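You operate a simulated robot arm through the tools that you are given. There is no shell and no other tool. Be economical: measure what you need, move in short steps, check, and stop when the job is done.

Carry out the task below with a simulated robot arm. There is one attempt and no reset: what you move stays moved.

TASK
Clean up the desk mat: bin the pink label, brush the keypad and sweep the paper bits into the dustpan.
Fine: the label goes in the desk waste tub; brush all crumbs off with the red brush; lay it on the mat. What is to be rubbed or washed off counts as gone when no trace of it is left.

It is judged by the outcome, as a careful person would: the job done as asked, and still so three seconds after it is handed in. It fails if anything else is knocked over, pushed out of place, dropped, spilled or broken.

THE ROBOT
A 7-joint arm with a two-finger parallel gripper, fixed in place. Base frame: the origin is at the foot of the arm, x ahead of it, y to its left, z up. Units: mm, rad, N and s.
Its first joint turns from -2.897 to 2.897 rad. Payload 4.4 kg.
The TCP is the grasp point between the finger pads, 23 mm short of the fingertips. In the tool frame z runs along the fingers and y along their closing line. Largest opening 94 mm; finger width 38, thickness 10; the body of the gripper, 54 by 96 mm, starts 39 mm behind the TCP.
Orientation is that of the tool frame in the base frame, as a unit quaternion [x, y, z, w]. With the fingers straight down and closing along the base's y, the tool's x points along the base's -x, its y along +y and its z along -z.

THE INTERFACE
- The arm moves only by the tool jog_arm. Its argument "deltas" is a list of rows, each a list of 3 entries, a list of its own where there are three numbers: the finger opening in mm, from 0 to 94, then the shift along the tool's x, y, z in mm, then the turn, a rotation vector about the tool's x, y, z in rad. In form: [[gripper, [x, y, z], [rx, ry, rz]], ...]. A call has 1 to 20 rows; each row shifts and turns the commanded pose from where the row before left it, along the tool's axes as they then stand. Rows are played at 5 a second. More than 50 mm and 0.15 rad between two rows, or a gripper value outside its range, and nothing of the call is played. Where a pose cannot be reached the arm comes as near as it can. A force on the tool above 40 N (or 10 N above the force at the start of the call, whichever is more), or a blocked arm, ends the call early, and 0.2 s more pass. Each finger travels about 72 mm/s and halts on what it meets, pressing with about 34 N; the grip force reading is that of the motor and also rises with nothing between the fingers. The clock runs only during rows and for 0.2 s after the last one: add rows that do not move to give the fingers time. The reply holds the time, the measured pose of the TCP, the force on the tool along the base axes, the opening and the grip force, in the units named above and with some noise, with the torque about the TCP (base axes, N m) and any sound that the robot's microphone picked up.
- Cameras (640 x 400 px; columns grow to the right, rows downward): "scene" is fixed at [49.6, -651.7, 1505.1]; the picture's right is [0.78, -0.62, 0.00], its down [-0.24, -0.30, -0.93] and it looks along [0.58, 0.72, -0.38] (base axes); focal length 350 px, centre (320, 200). "wrist" rides on the gripper at [87, 16, -74] in the tool frame; the picture's right is [-0.18, 0.98, 0.00], its down [-0.58, -0.11, -0.81] and it looks along [-0.79, -0.15, 0.59] (tool axes); focal length 243 px, centre (320, 200). There is no depth. A picture from a camera that has moved, and an enlarged one, comes with that camera's place and axes in the base frame and with its lens.
- get_image(camera): a new picture of that camera. The clock stands still meanwhile.
- close_up(camera, box): a new picture of the part [left, top, right, bottom] of that camera's present view, enlarged. The clock stands still meanwhile.
- close_job(): hands the job in; it is judged then, once.

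Work in short steps. Places have to be worked out from the pictures, the camera data and where the tool is seen: move nearer, look again, correct. Check each grasp and each placing, and mend what went wrong. You have 120 turns and 84 pictures in all, those below and enlarged ones among them. Open the gripper and draw the arm clear of the work before you hand the job in, unless the task says otherwise; then end with one line.

The tools are called after ">>>" as name(argument=value, ...) on one line, values as JSON. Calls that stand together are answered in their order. jog_arm: Moves the arm, as the interface text tells. Its arguments: {"type":"object","properties":{"deltas":{"type":"array","items":{"type":"array"}}},"required":["deltas"]} The other tools are called the same way: get_image (camera) takes a picture; close_up (camera, box) takes an enlarged picture of a part of a camera's view; close_job () hands the job in.

At the start:

```text
time_s: 0.0
position: [525.3, 413.1, 1040.2]
tcp_rot: [0.0, 1.0, 0.001, 0.0]
force: [-0.8, 0.4, -0.1]
wrist_torque: [0.01, 0.03, 0.01]
opening: 93.9
gripper_force: 0.1
```

scene: 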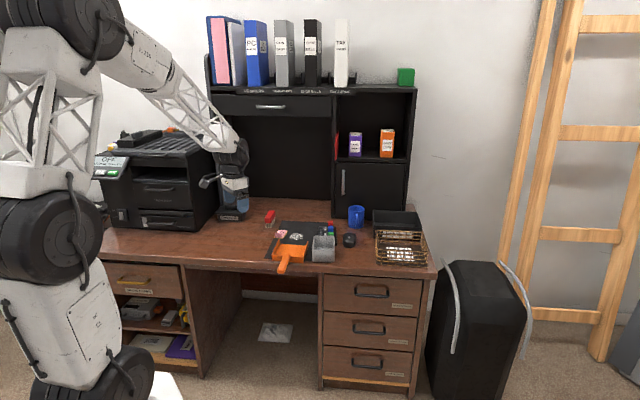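
wrist: 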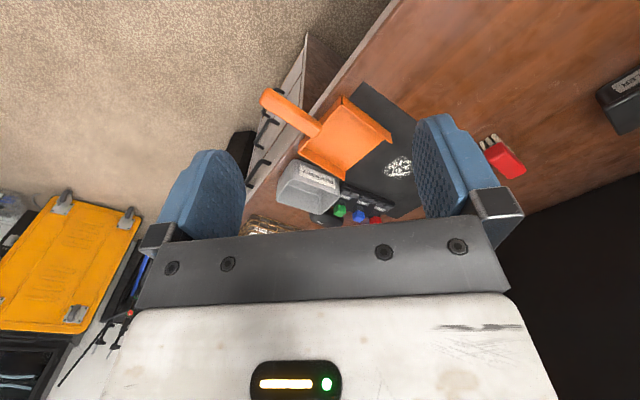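

The desk mat holds an orange dustpan, paper bits, a keypad, a tub and other things. I'll enlarge both views to identify them.

>>> close_up(camera="scene", box=[240, 190, 440, 315])

>>> close_up(camera="wrist", box=[230, 70, 550, 270])

```text
3.20 times, centred on (340, 252) of scene
camera zoom: at [49.6, -651.7, 1505.1], right [0.78, -0.62, 0.0], down [-0.24, -0.3, -0.93], along [0.58, 0.72, -0.38], focal length 1120 px, centre (256, 32)
```

zoom: 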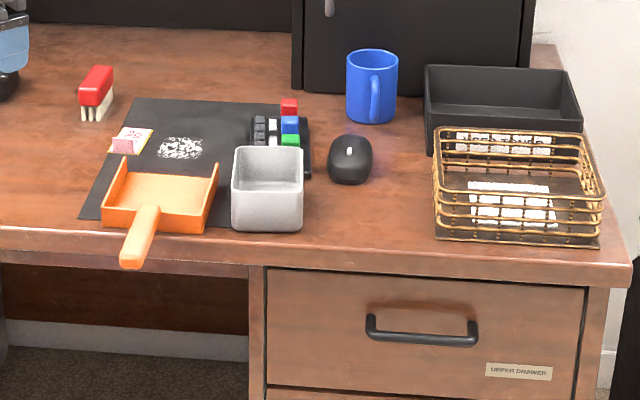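

```text
2.00 times, centred on (390, 170) of wrist
camera zoom: at [438.2, 428.8, 1115.0], right [0.18, 0.98, 0.0], down [0.58, -0.11, 0.81], along [0.79, -0.15, -0.59], focal length 485 px, centre (180, 260)
```

zoom: 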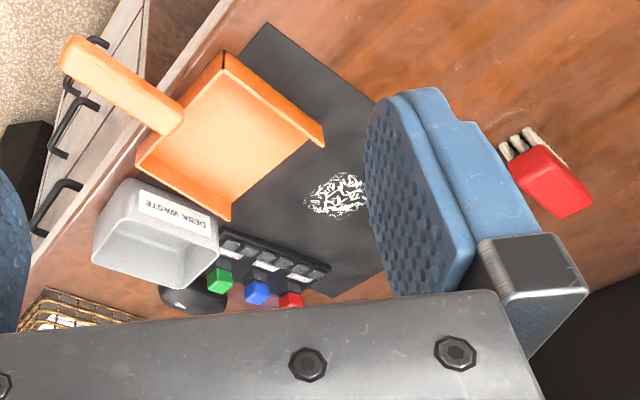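

From triangulation I put the desk top at z≈735, the bits near (860,528), the brush near (820,700) and the keypad near (980,447). I'll turn the tool so its camera faces the desk, then look.

>>> jog_arm(deltas=[[94, [0, 0, 0], [0, 0, -0.14]], [94, [0, 0, 0], [0, 0, -0.14]], [94, [0, 0, 0], [0, 0, -0.14]], [94, [0, 0, 0], [0, 0, -0.14]], [94, [0, 0, 0], [0, 0, -0.14]], [94, [0, 0, 0], [0, 0, 0]]])

>>> get_image(camera="wrist")

```text
time_s: 1.4
position: [524.8, 413.4, 1040.5]
tcp_rot: [-0.344, 0.939, 0.0, 0.0]
force: [0.1, 0.6, -0.5]
wrist_torque: [0.02, 0.0, -0.02]
opening: 94.1
gripper_force: 0.0
```

```text
79 pictures are left
camera wrist: at [448.4, 369.2, 1115.3], right [-0.49, 0.87, 0.0], down [0.51, 0.29, 0.81], along [0.7, 0.4, -0.59], focal length 243 px, centre (320, 200)
```

wrist: 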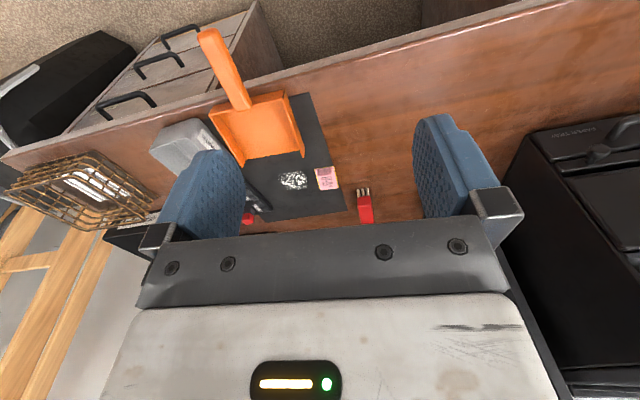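

The view is upside down with far things at the bottom, half hidden by the gripper. I'll move forward to look from nearer and higher up.

>>> jog_arm(deltas=[[94, [-45, 0, 0], [0, 0, 0]], [94, [-45, 0, 0], [0, 0, 0]], [94, [-45, 0, 0], [0, 0, 0]], [94, [-45, 0, 0], [0, 0, 0]], [94, [-45, 0, 0], [0, 0, 0]], [94, [0, 0, 0], [0, 0, 0]]])

>>> get_image(camera="wrist")

```text
time_s: 2.8
position: [696.4, 556.8, 1041.4]
tcp_rot: [-0.343, 0.939, 0.0, 0.0]
force: [0.5, 0.1, -0.6]
wrist_torque: [-0.03, -0.03, -0.04]
opening: 93.8
gripper_force: 0.0
```

```text
78 pictures are left
camera wrist: at [620.2, 513.5, 1116.8], right [-0.49, 0.87, 0.0], down [0.51, 0.29, 0.81], along [0.7, 0.4, -0.59], focal length 243 px, centre (320, 200)
```

wrist: 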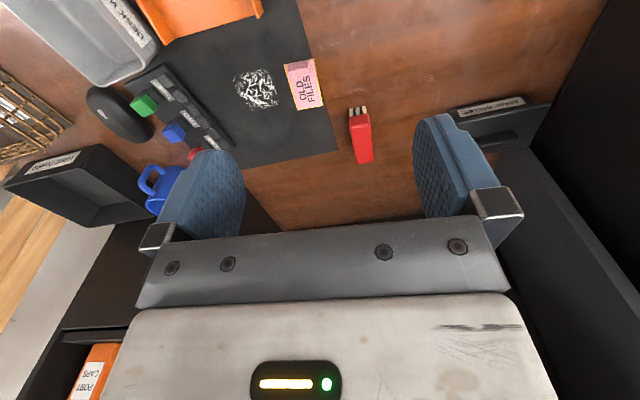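

Good view. I'll enlarge it to see the keypad, label and brush.

>>> close_up(camera="wrist", box=[60, 0, 260, 125])

>>> close_up(camera="wrist", box=[220, 50, 420, 175])

```text
3.20 times, centred on (160, 62) of wrist
camera zoom: at [620.2, 513.5, 1116.8], right [-0.49, 0.87, 0.0], down [0.51, 0.29, 0.81], along [0.7, 0.4, -0.59], focal length 776 px, centre (832, 640)
```

zoom: 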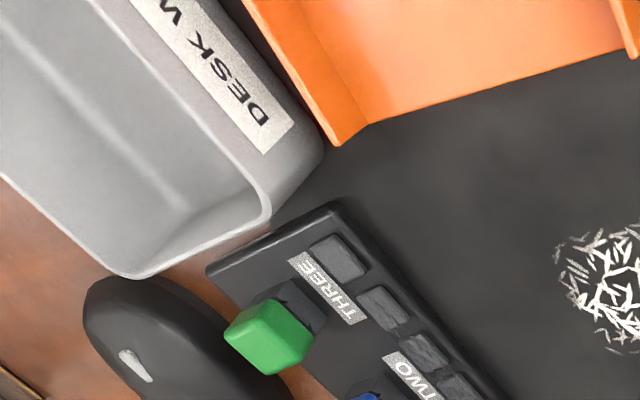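

```text
3.20 times, centred on (320, 112) of wrist
camera zoom: at [620.2, 513.5, 1116.8], right [-0.49, 0.87, 0.0], down [0.51, 0.29, 0.81], along [0.7, 0.4, -0.59], focal length 776 px, centre (320, 480)
```

zoom: 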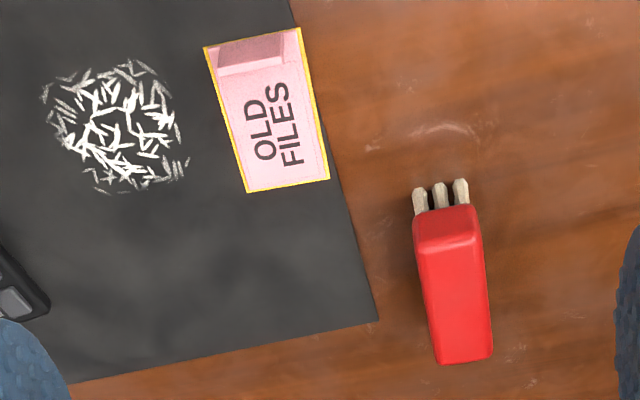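

The label has a raised tab and the brush stands on its bristles. The keypad needs a closer look, so I'm shifting over toward it and lower.

>>> jog_arm(deltas=[[94, [4, -49, 10], [0, 0, 0]], [94, [4, -49, 10], [0, 0, 0]], [94, [4, -49, 10], [0, 0, 0]], [94, [4, -49, 10], [0, 0, 0]], [94, [3, -49, 10], [0, 0, 0]], [94, [0, 0, 40], [0, 0, 0]], [94, [0, 0, 40], [0, 0, 0]], [94, [0, 0, 0], [0, 0, 0]]])

>>> get_image(camera="wrist")

```text
refused: row 1 steps farther than a row can; nothing moved
```

```text
75 pictures are left
camera wrist: at [620.2, 513.5, 1116.8], right [-0.49, 0.87, 0.0], down [0.51, 0.29, 0.81], along [0.7, 0.4, -0.59], focal length 243 px, centre (320, 200)
```

wrist: 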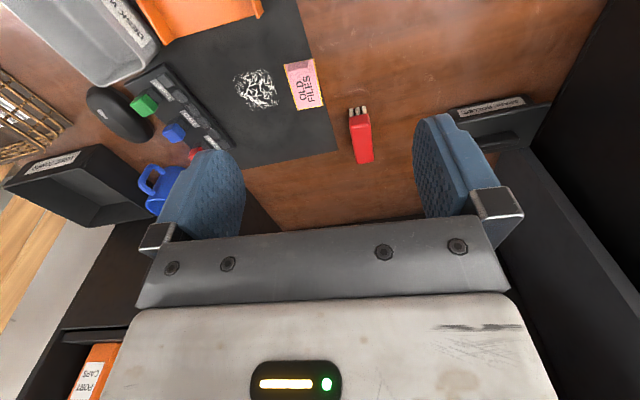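

The row length exceeded the limit, so I'm repeating it with smaller rows.

>>> jog_arm(deltas=[[94, [3, -41, 10], [0, 0, 0]], [94, [3, -41, 10], [0, 0, 0]], [94, [3, -41, 10], [0, 0, 0]], [94, [3, -41, 10], [0, 0, 0]], [94, [3, -41, 10], [0, 0, 0]], [94, [3, -41, 10], [0, 0, 0]], [94, [0, 0, 40], [0, 0, 0]], [94, [0, 0, 30], [0, 0, 0]], [94, [0, 0, 0], [0, 0, 0]]])

>>> get_image(camera="wrist")

```text
time_s: 4.8
position: [841.7, 357.7, 911.2]
tcp_rot: [-0.343, 0.939, 0.0, 0.0]
force: [-0.1, 0.9, 0.9]
wrist_torque: [0.0, 0.04, 0.02]
opening: 93.9
gripper_force: 0.1
```

```text
74 pictures are left
camera wrist: at [766.0, 314.6, 984.5], right [-0.49, 0.87, 0.0], down [0.51, 0.29, 0.81], along [0.7, 0.4, -0.59], focal length 243 px, centre (320, 200)
```

wrist: 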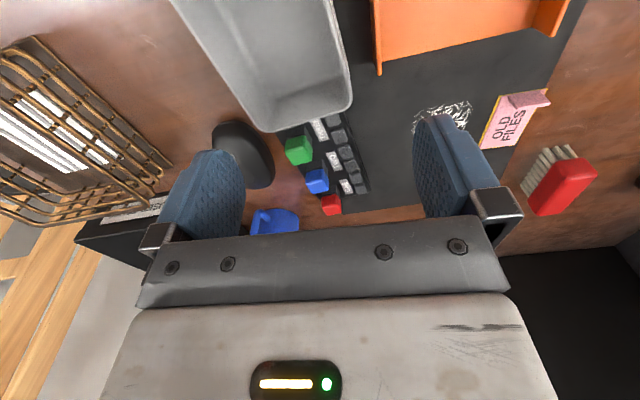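

>>> close_up(camera="wrist", box=[260, 90, 420, 215])

>>> close_up(camera="wrist", box=[400, 70, 610, 230])

```text
3.20 times, centred on (340, 152) of wrist
camera zoom: at [766.0, 314.6, 984.5], right [-0.49, 0.87, 0.0], down [0.51, 0.29, 0.81], along [0.7, 0.4, -0.59], focal length 776 px, centre (256, 352)
```

zoom: 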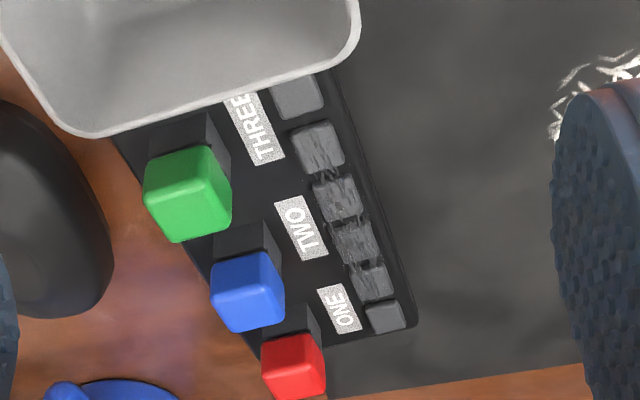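

```text
2.50 times, centred on (505, 150) of wrist
camera zoom: at [766.0, 314.6, 984.5], right [-0.49, 0.87, 0.0], down [0.51, 0.29, 0.81], along [0.7, 0.4, -0.59], focal length 606 px, centre (-142, 325)
```

zoom: 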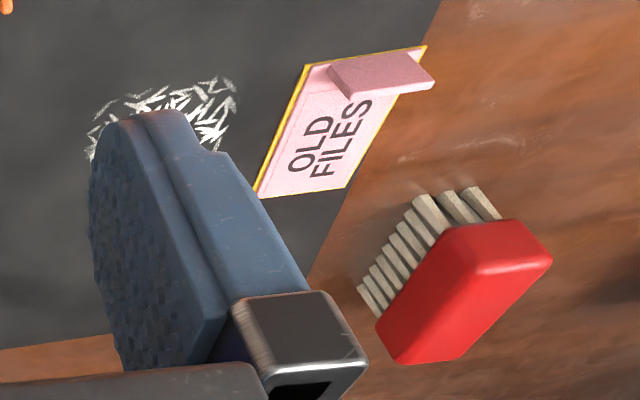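

The keypad crumbs lie along the small-key row beside the coloured buttons. The label has a tab at its near end at about (782,570,755). I'll go above the tab and check.

>>> jog_arm(deltas=[[65, [-18, 40, 0], [0, 0, 0]], [65, [-18, 40, 0], [0, 0, 0]], [65, [-18, 40, 0], [0, 0, 0]], [65, [-18, 40, 0], [0, 0, 0]], [65, [-18, 40, 0], [0, 0, 0]], [65, [0, 0, 40], [0, 0, 0]], [65, [0, 0, 40], [0, 0, 0]], [65, [0, 0, 0], [0, 0, 0]]])

>>> get_image(camera="wrist")

>>> close_up(camera="scene", box=[240, 190, 360, 275])

```text
time_s: 6.6
position: [780.8, 565.1, 828.7]
tcp_rot: [-0.343, 0.939, 0.0, 0.001]
force: [-1.1, 0.9, -0.7]
wrist_torque: [0.0, 0.01, 0.01]
opening: 65.0
gripper_force: 0.2
```

```text
71 pictures are left
camera wrist: at [704.1, 523.0, 904.6], right [-0.49, 0.87, 0.0], down [0.51, 0.29, 0.81], along [0.7, 0.4, -0.59], focal length 243 px, centre (320, 200)
```

wrist: 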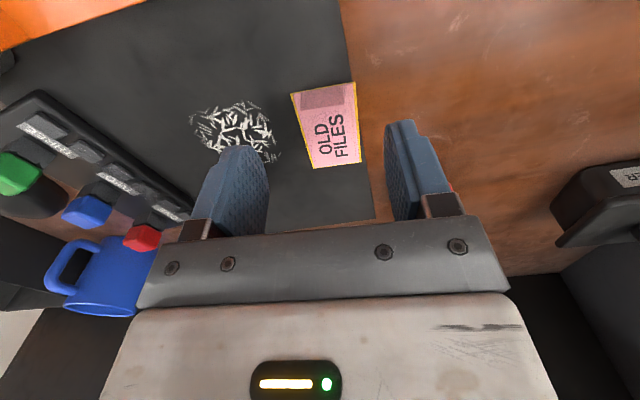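

```text
4.71 times, centred on (300, 232) of scene
camera zoom: at [49.6, -651.7, 1505.1], right [0.78, -0.62, 0.0], down [-0.24, -0.3, -0.93], along [0.58, 0.72, -0.38], focal length 1647 px, centre (414, 47)
```

zoom: 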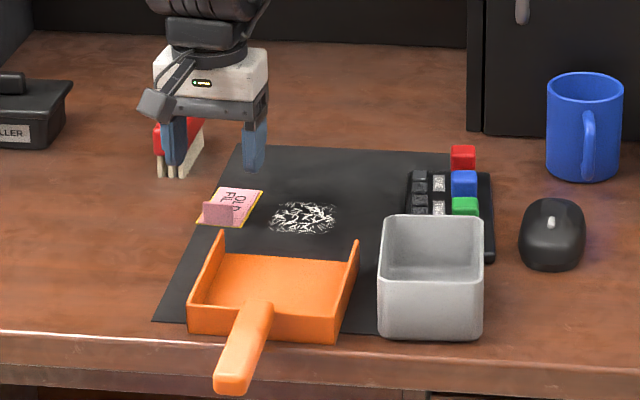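

Tab computed again at (782,569), so the aim is good. Descending and closing on the tab.

>>> jog_arm(deltas=[[65, [0, 4, 30], [0, 0, 0]], [65, [0, 0, 25], [0, 0, 0]], [65, [0, 0, 7], [0, 0, 0]], [40, [0, 0, 0], [0, 0, 0]], [20, [0, 0, 0], [0, 0, 0]], [20, [0, 0, 0], [0, 0, 0]], [20, [0, 0, 0], [0, 0, 0]]])

>>> get_image(camera="wrist")

```text
time_s: 8.2
position: [779.2, 571.5, 768.1]
tcp_rot: [-0.343, 0.939, 0.0, 0.001]
force: [0.7, 1.7, 8.5]
wrist_torque: [0.28, -0.39, 0.02]
opening: 28.7
gripper_force: 34.4
```

```text
69 pictures are left
camera wrist: at [702.9, 527.9, 842.6], right [-0.49, 0.87, 0.0], down [0.51, 0.29, 0.81], along [0.7, 0.4, -0.59], focal length 243 px, centre (320, 200)
```

wrist: 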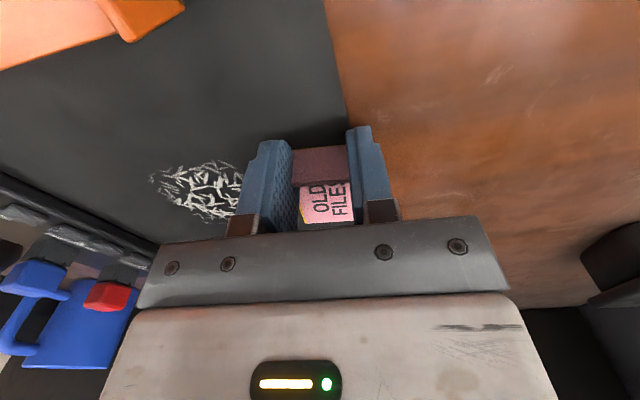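

The tab is held at 28.7 mm. Lifting it slowly.

>>> jog_arm(deltas=[[20, [0, 0, -5], [0, 0, 0]], [20, [0, 0, -10], [0, 0, 0]], [20, [0, 0, -25], [0, 0, 0]], [20, [0, 0, -40], [0, 0, 0]], [20, [0, 0, 0], [0, 0, 0]]])

>>> get_image(camera="wrist")

>>> close_up(camera="scene", box=[240, 190, 360, 275])

```text
time_s: 9.4
position: [780.0, 572.5, 846.8]
tcp_rot: [-0.343, 0.939, -0.001, 0.001]
force: [0.3, -0.7, 0.4]
wrist_torque: [-0.02, 0.03, 0.03]
opening: 28.2
gripper_force: 34.1
```

```text
68 pictures are left
camera wrist: at [702.0, 529.5, 921.8], right [-0.49, 0.87, 0.0], down [0.51, 0.29, 0.81], along [0.7, 0.4, -0.59], focal length 243 px, centre (320, 200)
```

wrist: 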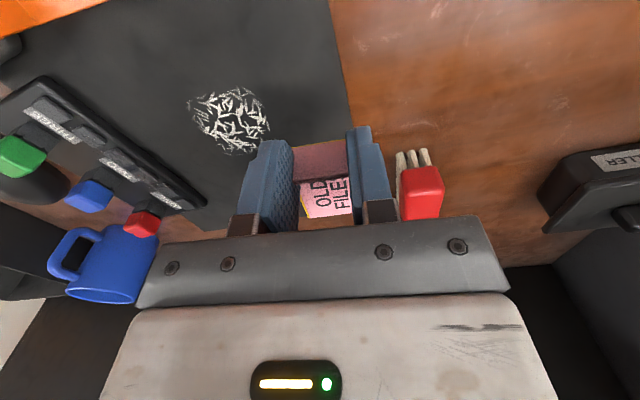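

```text
4.71 times, centred on (300, 232) of scene
camera zoom: at [49.6, -651.7, 1505.1], right [0.78, -0.62, 0.0], down [-0.24, -0.3, -0.93], along [0.58, 0.72, -0.38], focal length 1647 px, centre (414, 47)
```

zoom: 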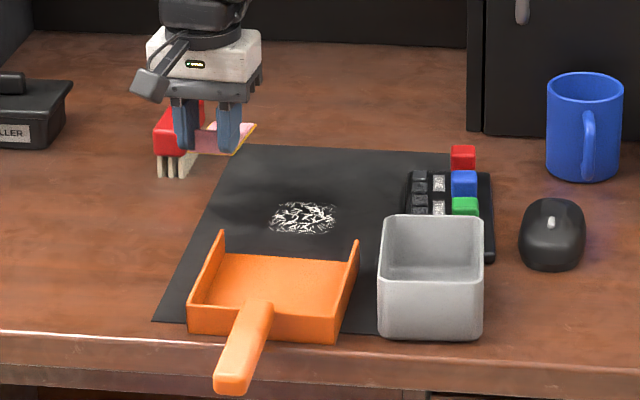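

Label lifted cleanly. The tub's centre is near (855,329), so I'll carry the label there and turn it to line up.

>>> jog_arm(deltas=[[20, [0, 0, -30], [0, 0, 0]], [20, [20, -40, 0], [0, 0, 0]], [20, [22, -40, 0], [0, 0, 0]], [20, [22, -40, 0], [0, 0, 0]], [20, [22, -40, 0], [0, 0, 0]], [20, [22, -40, 0], [0, 0, 0]], [20, [22, -40, 0], [0, 0, 0]], [20, [0, 0, 0], [0, 0, -0.12]], [20, [0, 0, 0], [0, 0, -0.125]], [20, [0, 0, 0], [0, 0, 0]]])

>>> get_image(camera="wrist")

>>> close_up(camera="scene", box=[280, 180, 400, 265])

```text
time_s: 11.6
position: [834.0, 305.4, 877.7]
tcp_rot: [-0.456, 0.89, 0.0, 0.0]
force: [0.6, 0.7, 0.4]
wrist_torque: [-0.01, 0.02, -0.01]
opening: 28.4
gripper_force: 33.6
```

```text
66 pictures are left
camera wrist: at [770.0, 243.3, 952.3], right [-0.69, 0.72, 0.0], down [0.43, 0.41, 0.81], along [0.58, 0.56, -0.59], focal length 243 px, centre (320, 200)
```

wrist: 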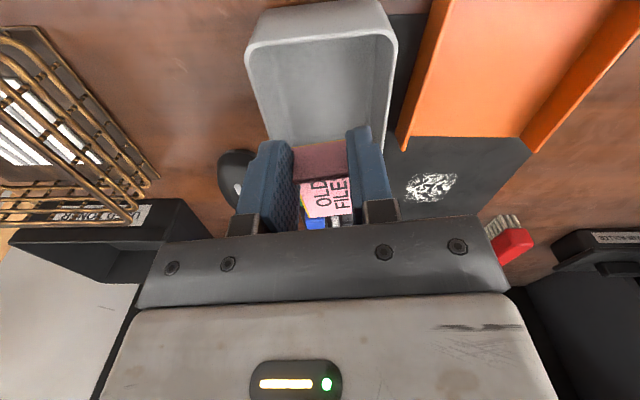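

```text
4.71 times, centred on (340, 222) of scene
camera zoom: at [49.6, -651.7, 1505.1], right [0.78, -0.62, 0.0], down [-0.24, -0.3, -0.93], along [0.58, 0.72, -0.38], focal length 1647 px, centre (226, 94)
```

zoom: 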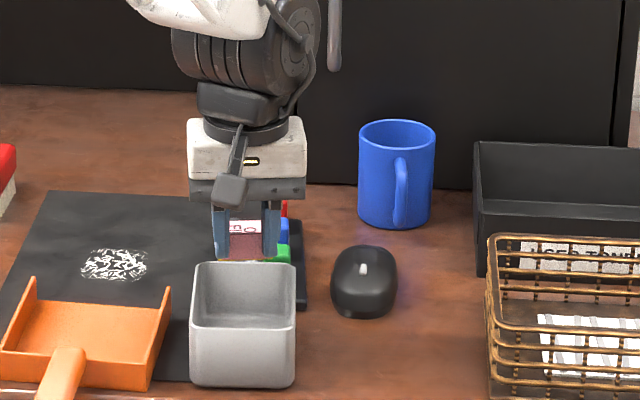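

The tub centre refines to about (846,328), so the label fits with a small shift back. Lowering it into the tub.

>>> jog_arm(deltas=[[20, [5, 3, 30], [0, 0, 0]], [20, [0, 0, 25], [0, 0, 0]], [20, [0, 0, 15], [0, 0, 0]], [20, [0, 0, 10], [0, 0, 0]], [20, [0, 0, 0], [0, 0, 0]]])

>>> get_image(camera="wrist")

>>> close_up(camera="scene", box=[280, 180, 400, 265])

```text
time_s: 12.8
position: [829.6, 302.7, 797.6]
tcp_rot: [-0.456, 0.89, 0.0, 0.0]
force: [0.2, 0.8, 0.2]
wrist_torque: [0.03, -0.01, -0.02]
opening: 28.0
gripper_force: 34.8
```

```text
64 pictures are left
camera wrist: at [764.9, 241.4, 872.4], right [-0.69, 0.72, 0.0], down [0.43, 0.41, 0.81], along [0.58, 0.56, -0.59], focal length 243 px, centre (320, 200)
```

wrist: 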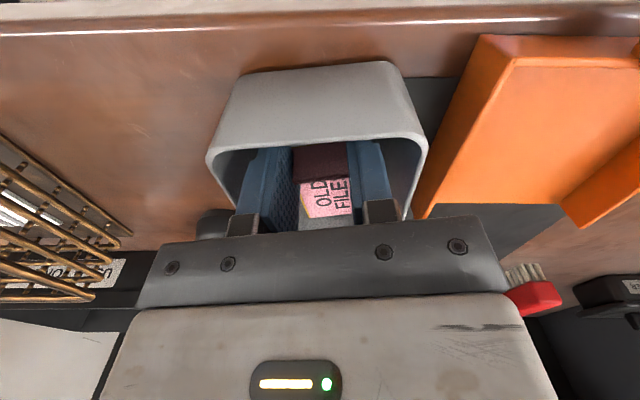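

```text
4.71 times, centred on (340, 222) of scene
camera zoom: at [49.6, -651.7, 1505.1], right [0.78, -0.62, 0.0], down [-0.24, -0.3, -0.93], along [0.58, 0.72, -0.38], focal length 1647 px, centre (226, 94)
```

zoom: 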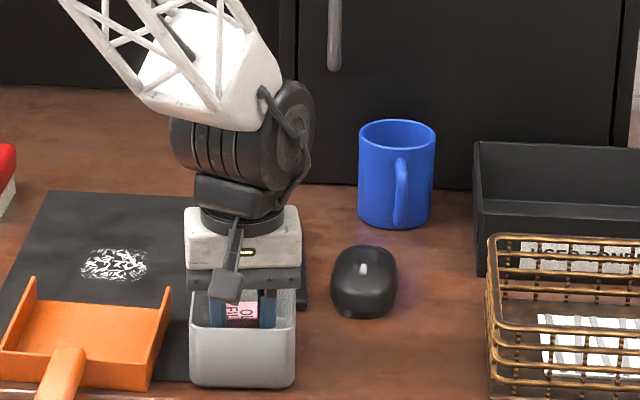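

The label is inside the rim. I'll lower a little more, release it and go straight up.

>>> jog_arm(deltas=[[20, [0, 0, 8], [0, 0, 0]], [20, [0, 0, 8], [0, 0, 0]], [36, [0, 0, 0], [0, 0, 0]], [46, [0, 0, 0], [0, 0, 0]], [46, [0, 0, 0], [0, 0, 0]], [46, [0, 0, -20], [0, 0, 0]], [46, [0, 0, -40], [0, 0, 0]], [46, [0, 0, -40], [0, 0, 0]], [46, [0, 0, 0], [0, 0, 0]]])

>>> close_up(camera="scene", box=[240, 190, 360, 275])

>>> get_image(camera="wrist")

```text
time_s: 14.8
position: [830.2, 300.2, 881.7]
tcp_rot: [-0.455, 0.89, 0.0, 0.001]
force: [-0.5, 0.3, -0.7]
wrist_torque: [0.04, 0.0, 0.01]
opening: 46.0
gripper_force: 0.2
```

```text
4.71 times, centred on (300, 232) of scene
camera zoom: at [49.6, -651.7, 1505.1], right [0.78, -0.62, 0.0], down [-0.24, -0.3, -0.93], along [0.58, 0.72, -0.38], focal length 1647 px, centre (414, 47)
```

zoom: 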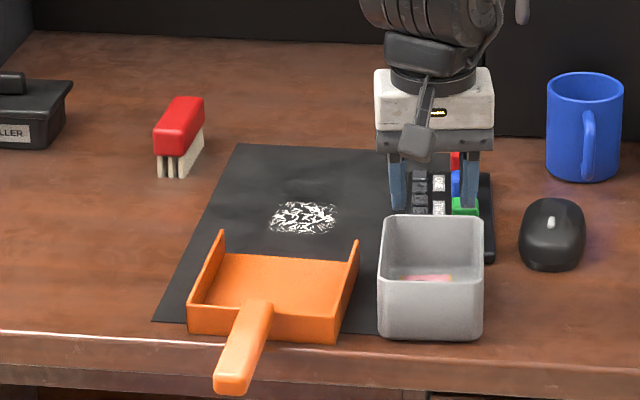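

```text
61 pictures are left
camera wrist: at [765.6, 239.3, 956.6], right [-0.69, 0.72, 0.0], down [0.43, 0.41, 0.81], along [0.58, 0.56, -0.59], focal length 243 px, centre (320, 200)
```

wrist: 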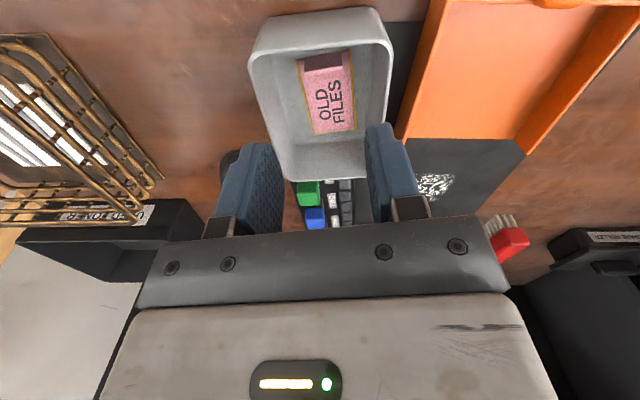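

Label is flat in the tub. Next is the brush at about (832,720), long axis near 45°, which needs a tilted reach. I'm moving there with yaw 45° and the fingers tilted 30° outward.

>>> jog_arm(deltas=[[70, [0, 0, -25], [0, 0, 0.08]], [70, [0, 0, 0], [0, 0, 0.08]], [70, [-26, 36, 0], [0, 0, 0]], [70, [-26, 36, 0], [0, 0, 0]], [70, [-26, 36, 0], [0, 0, 0]], [70, [-26, 36, 0], [0, 0, 0]], [70, [-26, 36, 0], [0, 0, 0]], [70, [-26, 36, 0], [0, 0, 0]], [70, [-26, 36, 0], [0, 0, 0]], [70, [-26, 36, 0], [0, 0, 0]], [70, [0, 0, 0], [0, -0.13, 0]], [70, [0, 0, 0], [0, -0.13, 0]], [70, [0, 0, 0], [0, -0.13, 0]], [70, [0, 0, 0], [0, -0.13, 0]], [70, [0, 0, 0], [0, 0, 0]]])

>>> get_image(camera="wrist")

```text
time_s: 18.0
position: [772.2, 652.5, 908.5]
tcp_rot: [-0.37, 0.892, 0.099, 0.239]
force: [-0.5, -1.0, -0.1]
wrist_torque: [0.0, -0.02, 0.0]
opening: 70.0
gripper_force: 0.0
```

```text
60 pictures are left
camera wrist: at [681.2, 584.9, 929.5], right [-0.58, 0.81, 0.09], down [0.15, 0.0, 0.99], along [0.8, 0.59, -0.12], focal length 243 px, centre (320, 200)
```

wrist: 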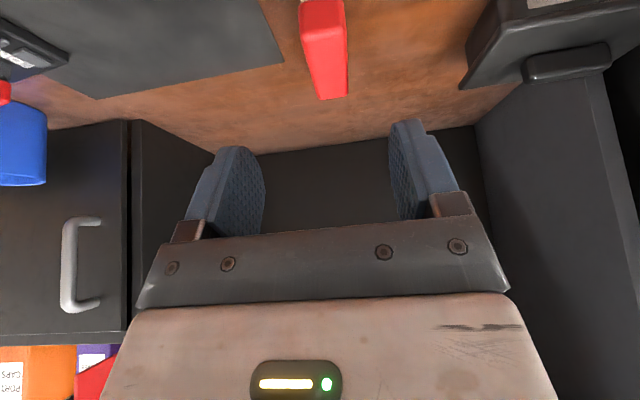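

The brush's far top end works out at (867,750), matching before. I'll move over it and part of the way down, then check.

>>> jog_arm(deltas=[[70, [-36.4, 2.5, 21], [0, 0, 0]], [70, [-36.4, 2.5, 21], [0, 0, 0]], [70, [21, 0, 37], [0, 0, 0]], [70, [21, 0, 37], [0, 0, 0]], [70, [0, 0, 0], [0, 0, 0]]])

>>> get_image(camera="wrist")

>>> close_up(camera="scene", box=[220, 170, 340, 245])

```text
time_s: 19.2
position: [827.7, 715.9, 823.2]
tcp_rot: [-0.369, 0.893, 0.098, 0.237]
force: [0.1, 0.0, 0.0]
wrist_torque: [-0.01, -0.01, 0.0]
opening: 70.0
gripper_force: 0.1
```

```text
59 pictures are left
camera wrist: at [736.6, 648.5, 844.7], right [-0.58, 0.81, 0.09], down [0.15, 0.0, 0.99], along [0.8, 0.59, -0.12], focal length 243 px, centre (320, 200)
```

wrist: 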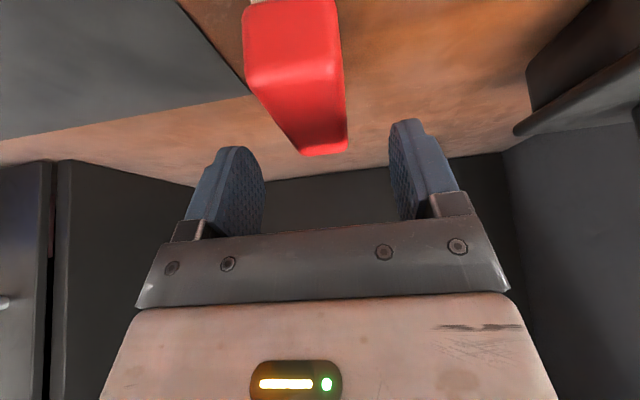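

```text
5.33 times, centred on (280, 208) of scene
camera zoom: at [49.6, -651.7, 1505.1], right [0.78, -0.62, 0.0], down [-0.24, -0.3, -0.93], along [0.58, 0.72, -0.38], focal length 1867 px, centre (533, 160)
```

zoom: 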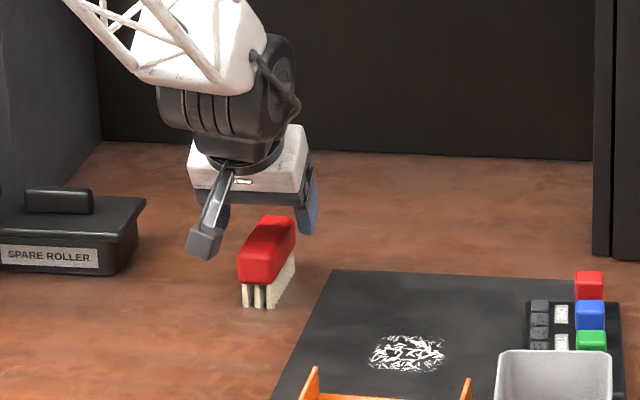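

Fingers straddle the brush and are centred on it. Lowering 36 mm and closing.

>>> jog_arm(deltas=[[70, [9, 0, 15.6], [0, 0, 0]], [70, [9, 0, 15.6], [0, 0, 0]], [55, [0, 0, 0], [0, 0, 0]], [40, [0, 0, 0], [0, 0, 0]], [20, [0, 0, 0], [0, 0, 0]], [20, [0, 0, 0], [0, 0, 0]], [20, [0, 0, 0], [0, 0, 0]]])

>>> close_up(camera="scene", box=[220, 170, 340, 245])

>>> get_image(camera="wrist")

```text
time_s: 20.8
position: [827.6, 714.6, 786.2]
tcp_rot: [-0.37, 0.893, 0.098, 0.237]
force: [0.0, -0.1, 0.1]
wrist_torque: [-0.02, -0.03, 0.02]
opening: 33.6
gripper_force: 34.1
```

```text
5.33 times, centred on (280, 208) of scene
camera zoom: at [49.6, -651.7, 1505.1], right [0.78, -0.62, 0.0], down [-0.24, -0.3, -0.93], along [0.58, 0.72, -0.38], focal length 1867 px, centre (533, 160)
```

zoom: 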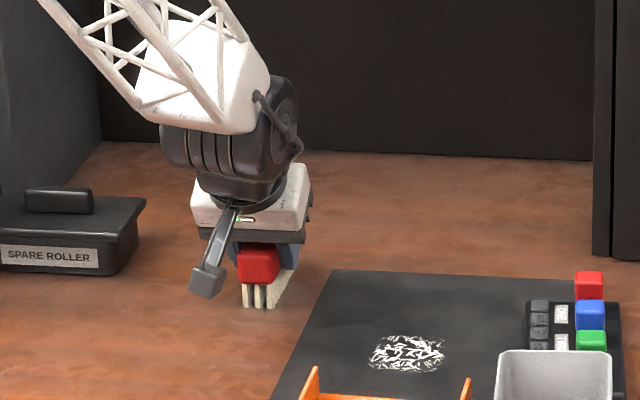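

```text
56 pictures are left
camera wrist: at [736.6, 647.8, 808.6], right [-0.58, 0.81, 0.09], down [0.15, 0.0, 0.99], along [0.8, 0.59, -0.12], focal length 243 px, centre (320, 200)
```

wrist: 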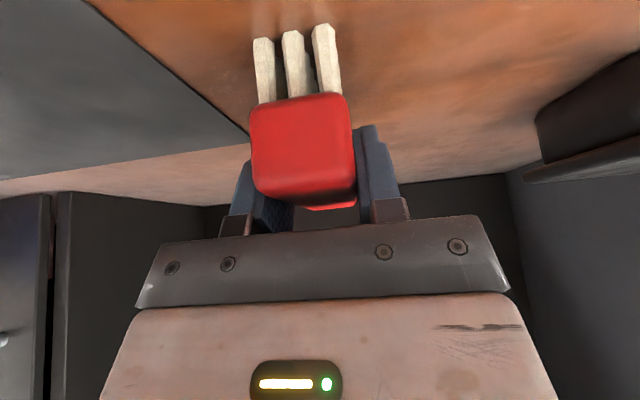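

Brush held at 33.6 mm. It stands on the desk with the TCP at z=786, so the bristle tips are 51 mm below the TCP. Lifting and carrying it above the key row, which I judge runs from (897,406) to (978,504) with tops at z≈760.

>>> jog_arm(deltas=[[20, [-10, 0, -17.3], [0, 0, 0]], [20, [-20, 0, -34.6], [0, 0, 0]], [20, [-20, 0, -34.6], [0, 0, 0]], [20, [14.7, -37.4, -8.5], [0, 0, 0]], [20, [14.7, -37.4, -8.5], [0, 0, 0]], [20, [14.7, -37.4, -8.5], [0, 0, 0]], [20, [14.7, -37.4, -8.5], [0, 0, 0]], [20, [14.7, -37.4, -8.5], [0, 0, 0]], [20, [14.7, -37.4, -8.5], [0, 0, 0]], [20, [14.7, -37.4, -8.5], [0, 0, 0]], [20, [0, 0, 0], [-0.0525, 0, -0.091]], [20, [0, 0, 0], [0, 0, 0]]])

>>> get_image(camera="wrist")

>>> close_up(camera="scene", box=[270, 170, 390, 245])

```text
time_s: 23.4
position: [929.7, 449.1, 885.4]
tcp_rot: [-0.416, 0.872, 0.111, 0.233]
force: [-0.1, 0.1, -0.1]
wrist_torque: [-0.02, -0.05, 0.04]
opening: 33.5
gripper_force: 34.0
```

```text
55 pictures are left
camera wrist: at [846.5, 371.9, 907.7], right [-0.66, 0.74, 0.09], down [0.15, 0.01, 0.99], along [0.73, 0.67, -0.12], focal length 243 px, centre (320, 200)
```

wrist: 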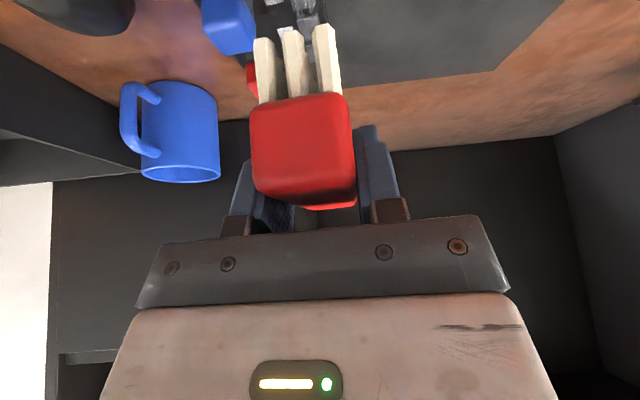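

```text
5.33 times, centred on (330, 208) of scene
camera zoom: at [49.6, -651.7, 1505.1], right [0.78, -0.62, 0.0], down [-0.24, -0.3, -0.93], along [0.58, 0.72, -0.38], focal length 1867 px, centre (267, 160)
```

zoom: 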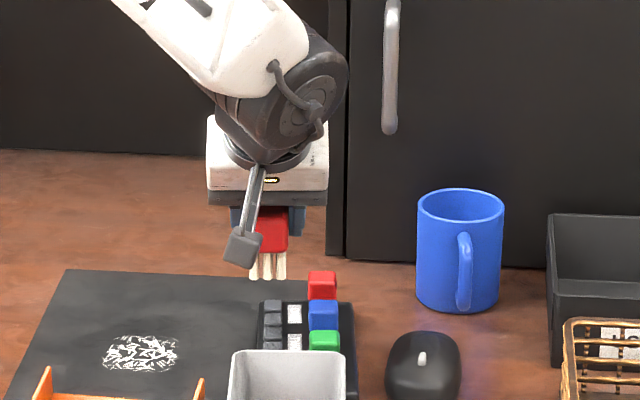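

The brush projects right onto the key row in the scene view. I'm lowering to just above the key tops, then in small steps watching the force.

>>> jog_arm(deltas=[[20, [10, 0, 17.3], [0, 0, 0]], [20, [10, 0, 17.3], [0, 0, 0]], [20, [10, 0, 17.3], [0, 0, 0]], [20, [2.5, 0, 4.3], [0, 0, 0]], [20, [0, 0, 0], [0, 0, 0]]])

>>> close_up(camera="scene", box=[290, 190, 370, 240])

>>> get_image(camera="wrist")

```text
time_s: 24.6
position: [930.3, 446.0, 820.9]
tcp_rot: [-0.416, 0.872, 0.111, 0.233]
force: [0.3, 0.3, -0.8]
wrist_torque: [-0.03, 0.01, 0.01]
opening: 33.5
gripper_force: 34.1
```

```text
8.00 times, centred on (330, 215) of scene
camera zoom: at [49.6, -651.7, 1505.1], right [0.78, -0.62, 0.0], down [-0.24, -0.3, -0.93], along [0.58, 0.72, -0.38], focal length 2800 px, centre (240, 80)
```

zoom: 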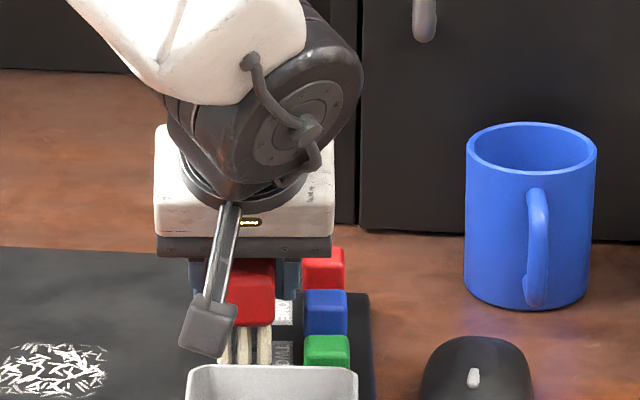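

```text
52 pictures are left
camera wrist: at [846.9, 369.7, 843.7], right [-0.66, 0.74, 0.09], down [0.15, 0.01, 0.99], along [0.73, 0.67, -0.12], focal length 243 px, centre (320, 200)
```

wrist: 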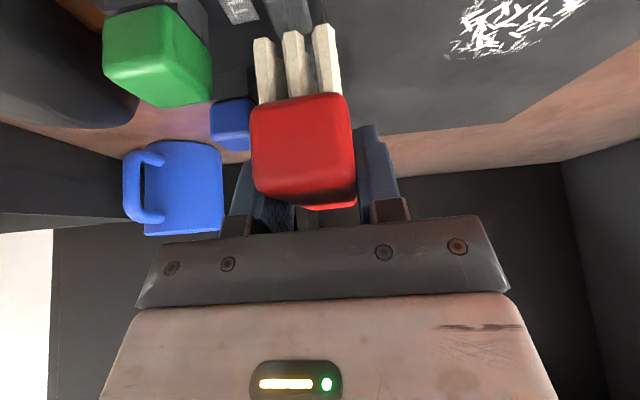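

>>> close_up(camera="wrist", box=[180, 0, 420, 150])

```text
2.67 times, centred on (300, 75) of wrist
camera zoom: at [846.9, 369.7, 843.7], right [-0.66, 0.74, 0.09], down [0.15, 0.01, 0.99], along [0.73, 0.67, -0.12], focal length 647 px, centre (373, 533)
```

zoom: 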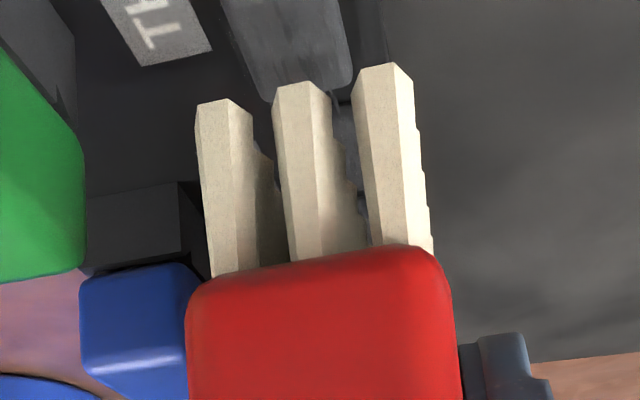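

Bristles line up with the key row, within about 1 mm sideways. Lowering in 2 mm steps to feel contact.

>>> jog_arm(deltas=[[20, [1, 0, 1.73], [0, 0, 0]], [20, [1, 0, 1.73], [0, 0, 0]], [20, [1, 0, 1.73], [0, 0, 0]], [20, [1, 0, 1.73], [0, 0, 0]], [20, [0, 0, 0], [0, 0, 0]]])

```text
time_s: 25.8
position: [929.7, 447.6, 814.2]
tcp_rot: [-0.416, 0.872, 0.111, 0.232]
force: [-0.8, 0.1, -1.2]
wrist_torque: [0.0, -0.04, -0.01]
opening: 33.6
gripper_force: 34.0
```

No contact yet at TCP z≈814, so I'm continuing down.

>>> jog_arm(deltas=[[20, [1, 0, 1.73], [0, 0, 0]], [20, [1, 0, 1.73], [0, 0, 0]], [20, [0, 0, 0], [0, 0, 0]]])

>>> close_up(camera="wrist", box=[180, 0, 420, 150])

```text
time_s: 26.6
position: [928.9, 447.3, 810.1]
tcp_rot: [-0.415, 0.873, 0.111, 0.232]
force: [-0.3, -0.5, -0.8]
wrist_torque: [-0.01, -0.03, 0.0]
opening: 33.7
gripper_force: 33.3
```

```text
2.67 times, centred on (300, 75) of wrist
camera zoom: at [845.9, 369.9, 831.6], right [-0.66, 0.74, 0.09], down [0.15, 0.01, 0.99], along [0.73, 0.67, -0.12], focal length 647 px, centre (373, 533)
```

zoom: 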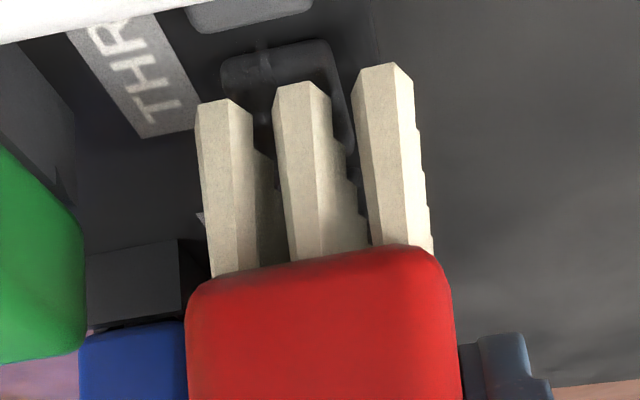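

Still free at 810. Continuing in small steps.

>>> jog_arm(deltas=[[20, [0.75, 0, 1.3], [0, 0, 0]], [20, [0.75, 0, 1.3], [0, 0, 0]], [20, [0, 0, 0], [0, 0, 0]]])

>>> jog_arm(deltas=[[20, [0.75, 0, 1.3], [0, 0, 0]], [20, [0, 0, 0], [0, 0, 0]]])

```text
time_s: 27.4
position: [930.3, 447.1, 807.1]
tcp_rot: [-0.416, 0.872, 0.11, 0.232]
force: [0.2, -0.2, -1.2]
wrist_torque: [-0.01, 0.07, 0.01]
opening: 33.8
gripper_force: 33.8
```

```text
time_s: 28.0
position: [928.7, 446.8, 805.1]
tcp_rot: [-0.416, 0.872, 0.111, 0.232]
force: [0.3, -0.3, -1.4]
wrist_torque: [0.02, 0.02, 0.0]
opening: 33.4
gripper_force: 34.3
```

>>> close_up(camera="wrist", box=[180, 0, 420, 150])

>>> close_up(camera="scene", box=[290, 190, 370, 240])

```text
2.67 times, centred on (300, 75) of wrist
camera zoom: at [846.0, 370.0, 827.2], right [-0.66, 0.74, 0.09], down [0.15, 0.01, 0.99], along [0.73, 0.67, -0.12], focal length 647 px, centre (373, 533)
```

zoom: 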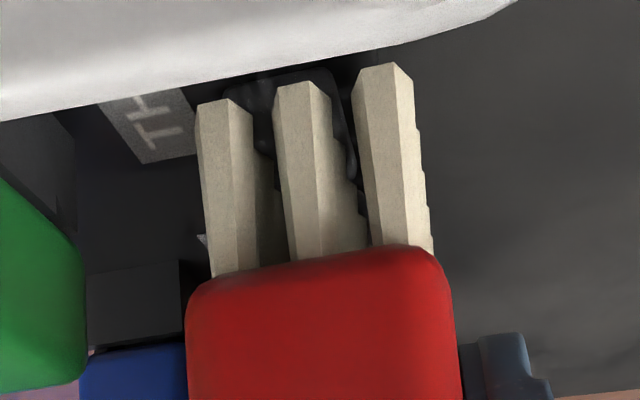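

```text
8.00 times, centred on (330, 215) of scene
camera zoom: at [49.6, -651.7, 1505.1], right [0.78, -0.62, 0.0], down [-0.24, -0.3, -0.93], along [0.58, 0.72, -0.38], focal length 2800 px, centre (240, 80)
```

zoom: 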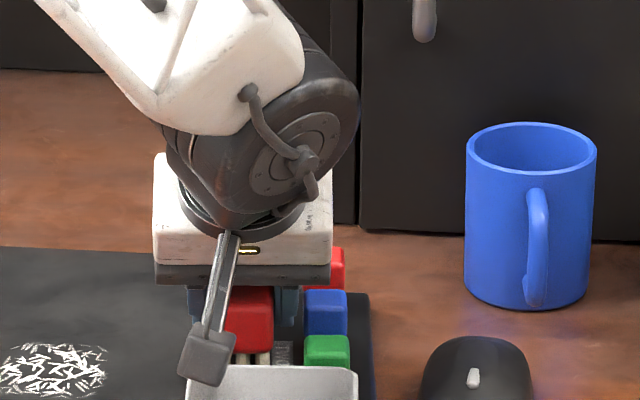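

No contact yet, and the camera is close above the tub's rim. I'll shift 22 mm forward along the row for clearance and keep feeling downward.

>>> jog_arm(deltas=[[20, [-9.5, 0, 5.5], [0, 0, 0]], [20, [-9.5, 0, 5.5], [0, 0, 0]], [20, [0.75, 0, 1.3], [0, 0, 0]], [20, [0.75, 0, 1.3], [0, 0, 0]], [20, [0, 0, 0], [0, 0, 0]]])

>>> jog_arm(deltas=[[20, [0.75, 0, 1.3], [0, 0, 0]], [20, [0, 0, 0], [0, 0, 0]]])

>>> jog_arm(deltas=[[20, [0.75, 0, 1.3], [0, 0, 0]], [20, [0, 0, 0], [0, 0, 0]]])

```text
time_s: 29.2
position: [942.1, 464.5, 801.9]
tcp_rot: [-0.416, 0.872, 0.111, 0.232]
force: [-0.7, 0.6, -0.9]
wrist_torque: [-0.04, 0.0, 0.0]
opening: 33.5
gripper_force: 34.3
```

```text
time_s: 29.8
position: [943.0, 463.5, 800.5]
tcp_rot: [-0.416, 0.872, 0.111, 0.232]
force: [0.3, 0.5, -0.5]
wrist_torque: [-0.02, -0.01, 0.02]
opening: 33.8
gripper_force: 34.3
```

```text
time_s: 30.4
position: [943.6, 464.0, 800.7]
tcp_rot: [-0.416, 0.872, 0.111, 0.233]
force: [-1.1, -0.4, 11.4]
wrist_torque: [-0.06, 0.09, -0.01]
opening: 33.4
gripper_force: 34.0
```

Contact at TCP z≈800.5 with about 11 N. Brushing back and forth along the row at this height.

>>> jog_arm(deltas=[[20, [10.4, 0, -6], [0, 0, 0]], [20, [10.4, 0, -6], [0, 0, 0]], [20, [10.4, 0, -6], [0, 0, 0]], [20, [-10.4, 0, 6], [0, 0, 0]], [20, [-10.4, 0, 6], [0, 0, 0]], [20, [-10.4, 0, 6], [0, 0, 0]], [20, [-10.4, 0, 6], [0, 0, 0]], [20, [10.4, 0, -6], [0, 0, 0]], [20, [10.4, 0, -6], [0, 0, 0]], [20, [10.4, 0, -6], [0, 0, 0]], [20, [10.4, 0, -6], [0, 0, 0]], [20, [-10.4, 0, 6], [0, 0, 0]], [20, [-10.4, 0, 6], [0, 0, 0]], [20, [-10.4, 0, 6], [0, 0, 0]], [20, [0, 0, 0], [0, 0, 0]]])

>>> close_up(camera="scene", box=[290, 190, 370, 240])

```text
time_s: 33.6
position: [942.7, 465.7, 797.1]
tcp_rot: [-0.416, 0.872, 0.111, 0.232]
force: [-2.1, -5.1, 17.1]
wrist_torque: [0.0, -0.15, -0.04]
opening: 33.3
gripper_force: 33.9
```

```text
8.00 times, centred on (330, 215) of scene
camera zoom: at [49.6, -651.7, 1505.1], right [0.78, -0.62, 0.0], down [-0.24, -0.3, -0.93], along [0.58, 0.72, -0.38], focal length 2800 px, centre (240, 80)
```

zoom: 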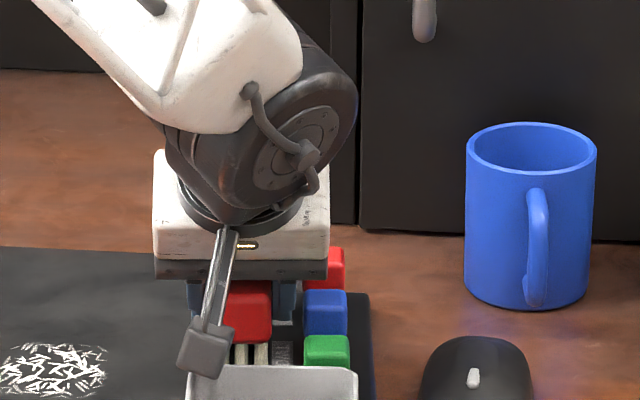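

Force was steady while brushing. I'll lift and move aside to inspect the keys.

>>> jog_arm(deltas=[[20, [-10, 0, -17.3], [0, 0, 0]], [20, [-20, 0, -34.6], [0, 0, 0]], [20, [-20, 0, -34.6], [0, 0, 0]], [20, [26, 30, -15], [0, 0, 0]], [20, [26, 30, -15], [0, 0, 0]], [20, [26, 30, -15], [0, 0, 0]], [20, [0, 0, 0], [0, 0, 0]]])

>>> get_image(camera="wrist")

>>> close_up(camera="scene", box=[300, 200, 360, 240])

```text
time_s: 35.2
position: [816.5, 449.8, 899.9]
tcp_rot: [-0.416, 0.872, 0.11, 0.232]
force: [0.0, -0.7, -1.4]
wrist_torque: [0.04, -0.04, -0.01]
opening: 33.4
gripper_force: 34.4
```

```text
46 pictures are left
camera wrist: at [733.0, 371.9, 922.4], right [-0.66, 0.74, 0.09], down [0.15, 0.01, 0.99], along [0.73, 0.67, -0.12], focal length 243 px, centre (320, 200)
```

wrist: 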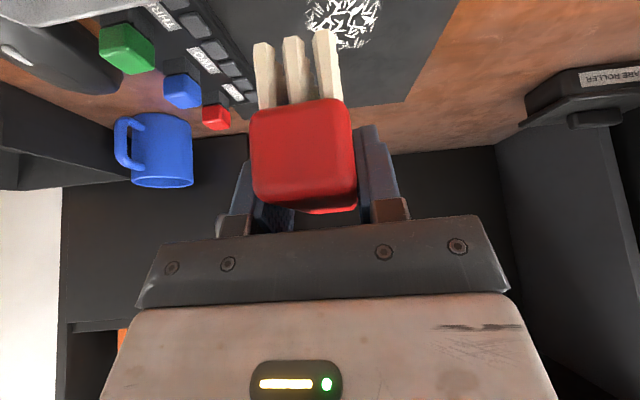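

```text
10.00 times, centred on (330, 220) of scene
camera zoom: at [49.6, -651.7, 1505.1], right [0.78, -0.62, 0.0], down [-0.24, -0.3, -0.93], along [0.58, 0.72, -0.38], focal length 3500 px, centre (220, 0)
```

zoom: 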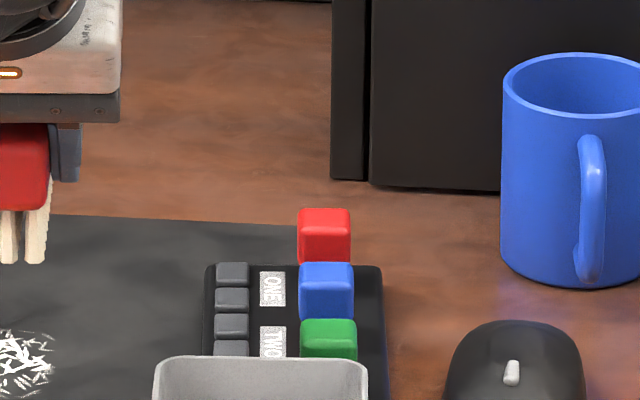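

>>> close_up(camera="wrist", box=[140, 0, 268, 110])

```text
3.64 times, centred on (204, 55) of wrist
camera zoom: at [733.0, 371.9, 922.4], right [-0.66, 0.74, 0.09], down [0.15, 0.01, 0.99], along [0.73, 0.67, -0.12], focal length 882 px, centre (742, 727)
```

zoom: 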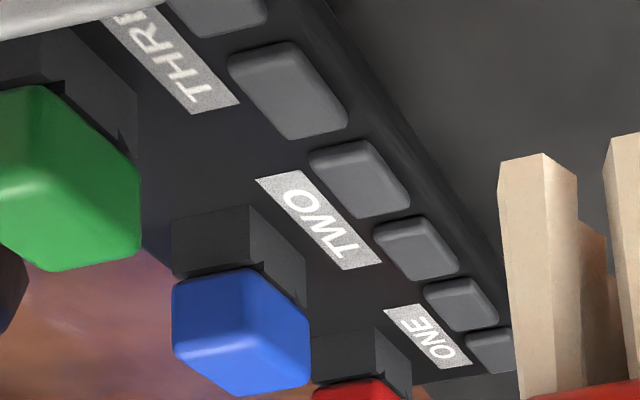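

The keys are clean. Next come the bits: a patch of about 75 mm diameter centred near (857,527), with the dustpan mouth centred at (801,468) and facing it. I'll go behind the bits with the brush in line with the sweep.

>>> jog_arm(deltas=[[20, [-36, 2.3, 20.8], [0, 0, 0]], [20, [-36, 2.3, 20.8], [0, 0, 0]], [20, [-36, 2.3, 20.8], [0, 0, 0]], [20, [-36, 2.3, 20.8], [0, 0, 0]], [20, [0, 0, 0], [0.0525, 0, 0.091]], [20, [15, 0, 26], [0, 0, 0]], [20, [15, 0, 26], [0, 0, 0]], [20, [15, 0, 26], [0, 0, 0]], [20, [0, 0, 0], [0, 0, 0]]])

>>> close_up(camera="scene", box=[260, 185, 350, 245])

>>> get_image(camera="wrist")

```text
time_s: 37.2
position: [914.2, 586.1, 806.3]
tcp_rot: [-0.369, 0.893, 0.099, 0.238]
force: [0.2, -0.1, -1.8]
wrist_torque: [0.0, 0.0, 0.01]
opening: 33.5
gripper_force: 34.0
```

```text
6.67 times, centred on (305, 215) of scene
camera zoom: at [49.6, -651.7, 1505.1], right [0.78, -0.62, 0.0], down [-0.24, -0.3, -0.93], along [0.58, 0.72, -0.38], focal length 2333 px, centre (420, 100)
```

zoom: 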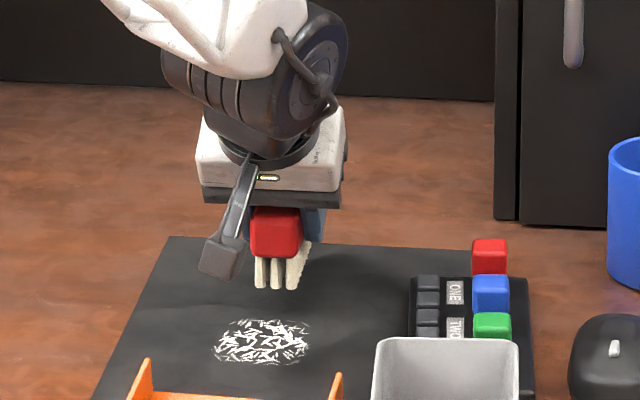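

```text
42 pictures are left
camera wrist: at [821.9, 517.6, 828.2], right [-0.58, 0.81, 0.09], down [0.15, 0.0, 0.99], along [0.8, 0.59, -0.12], focal length 243 px, centre (320, 200)
```

wrist: 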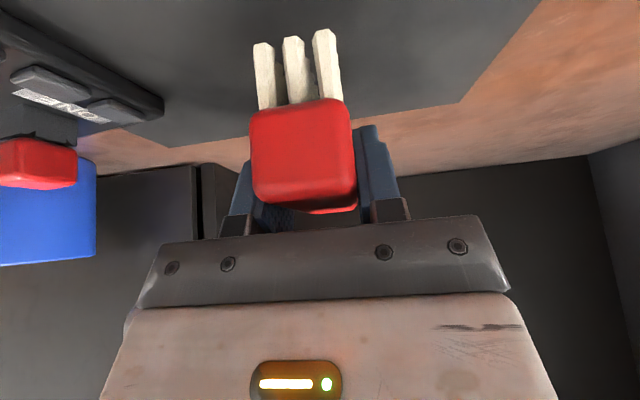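

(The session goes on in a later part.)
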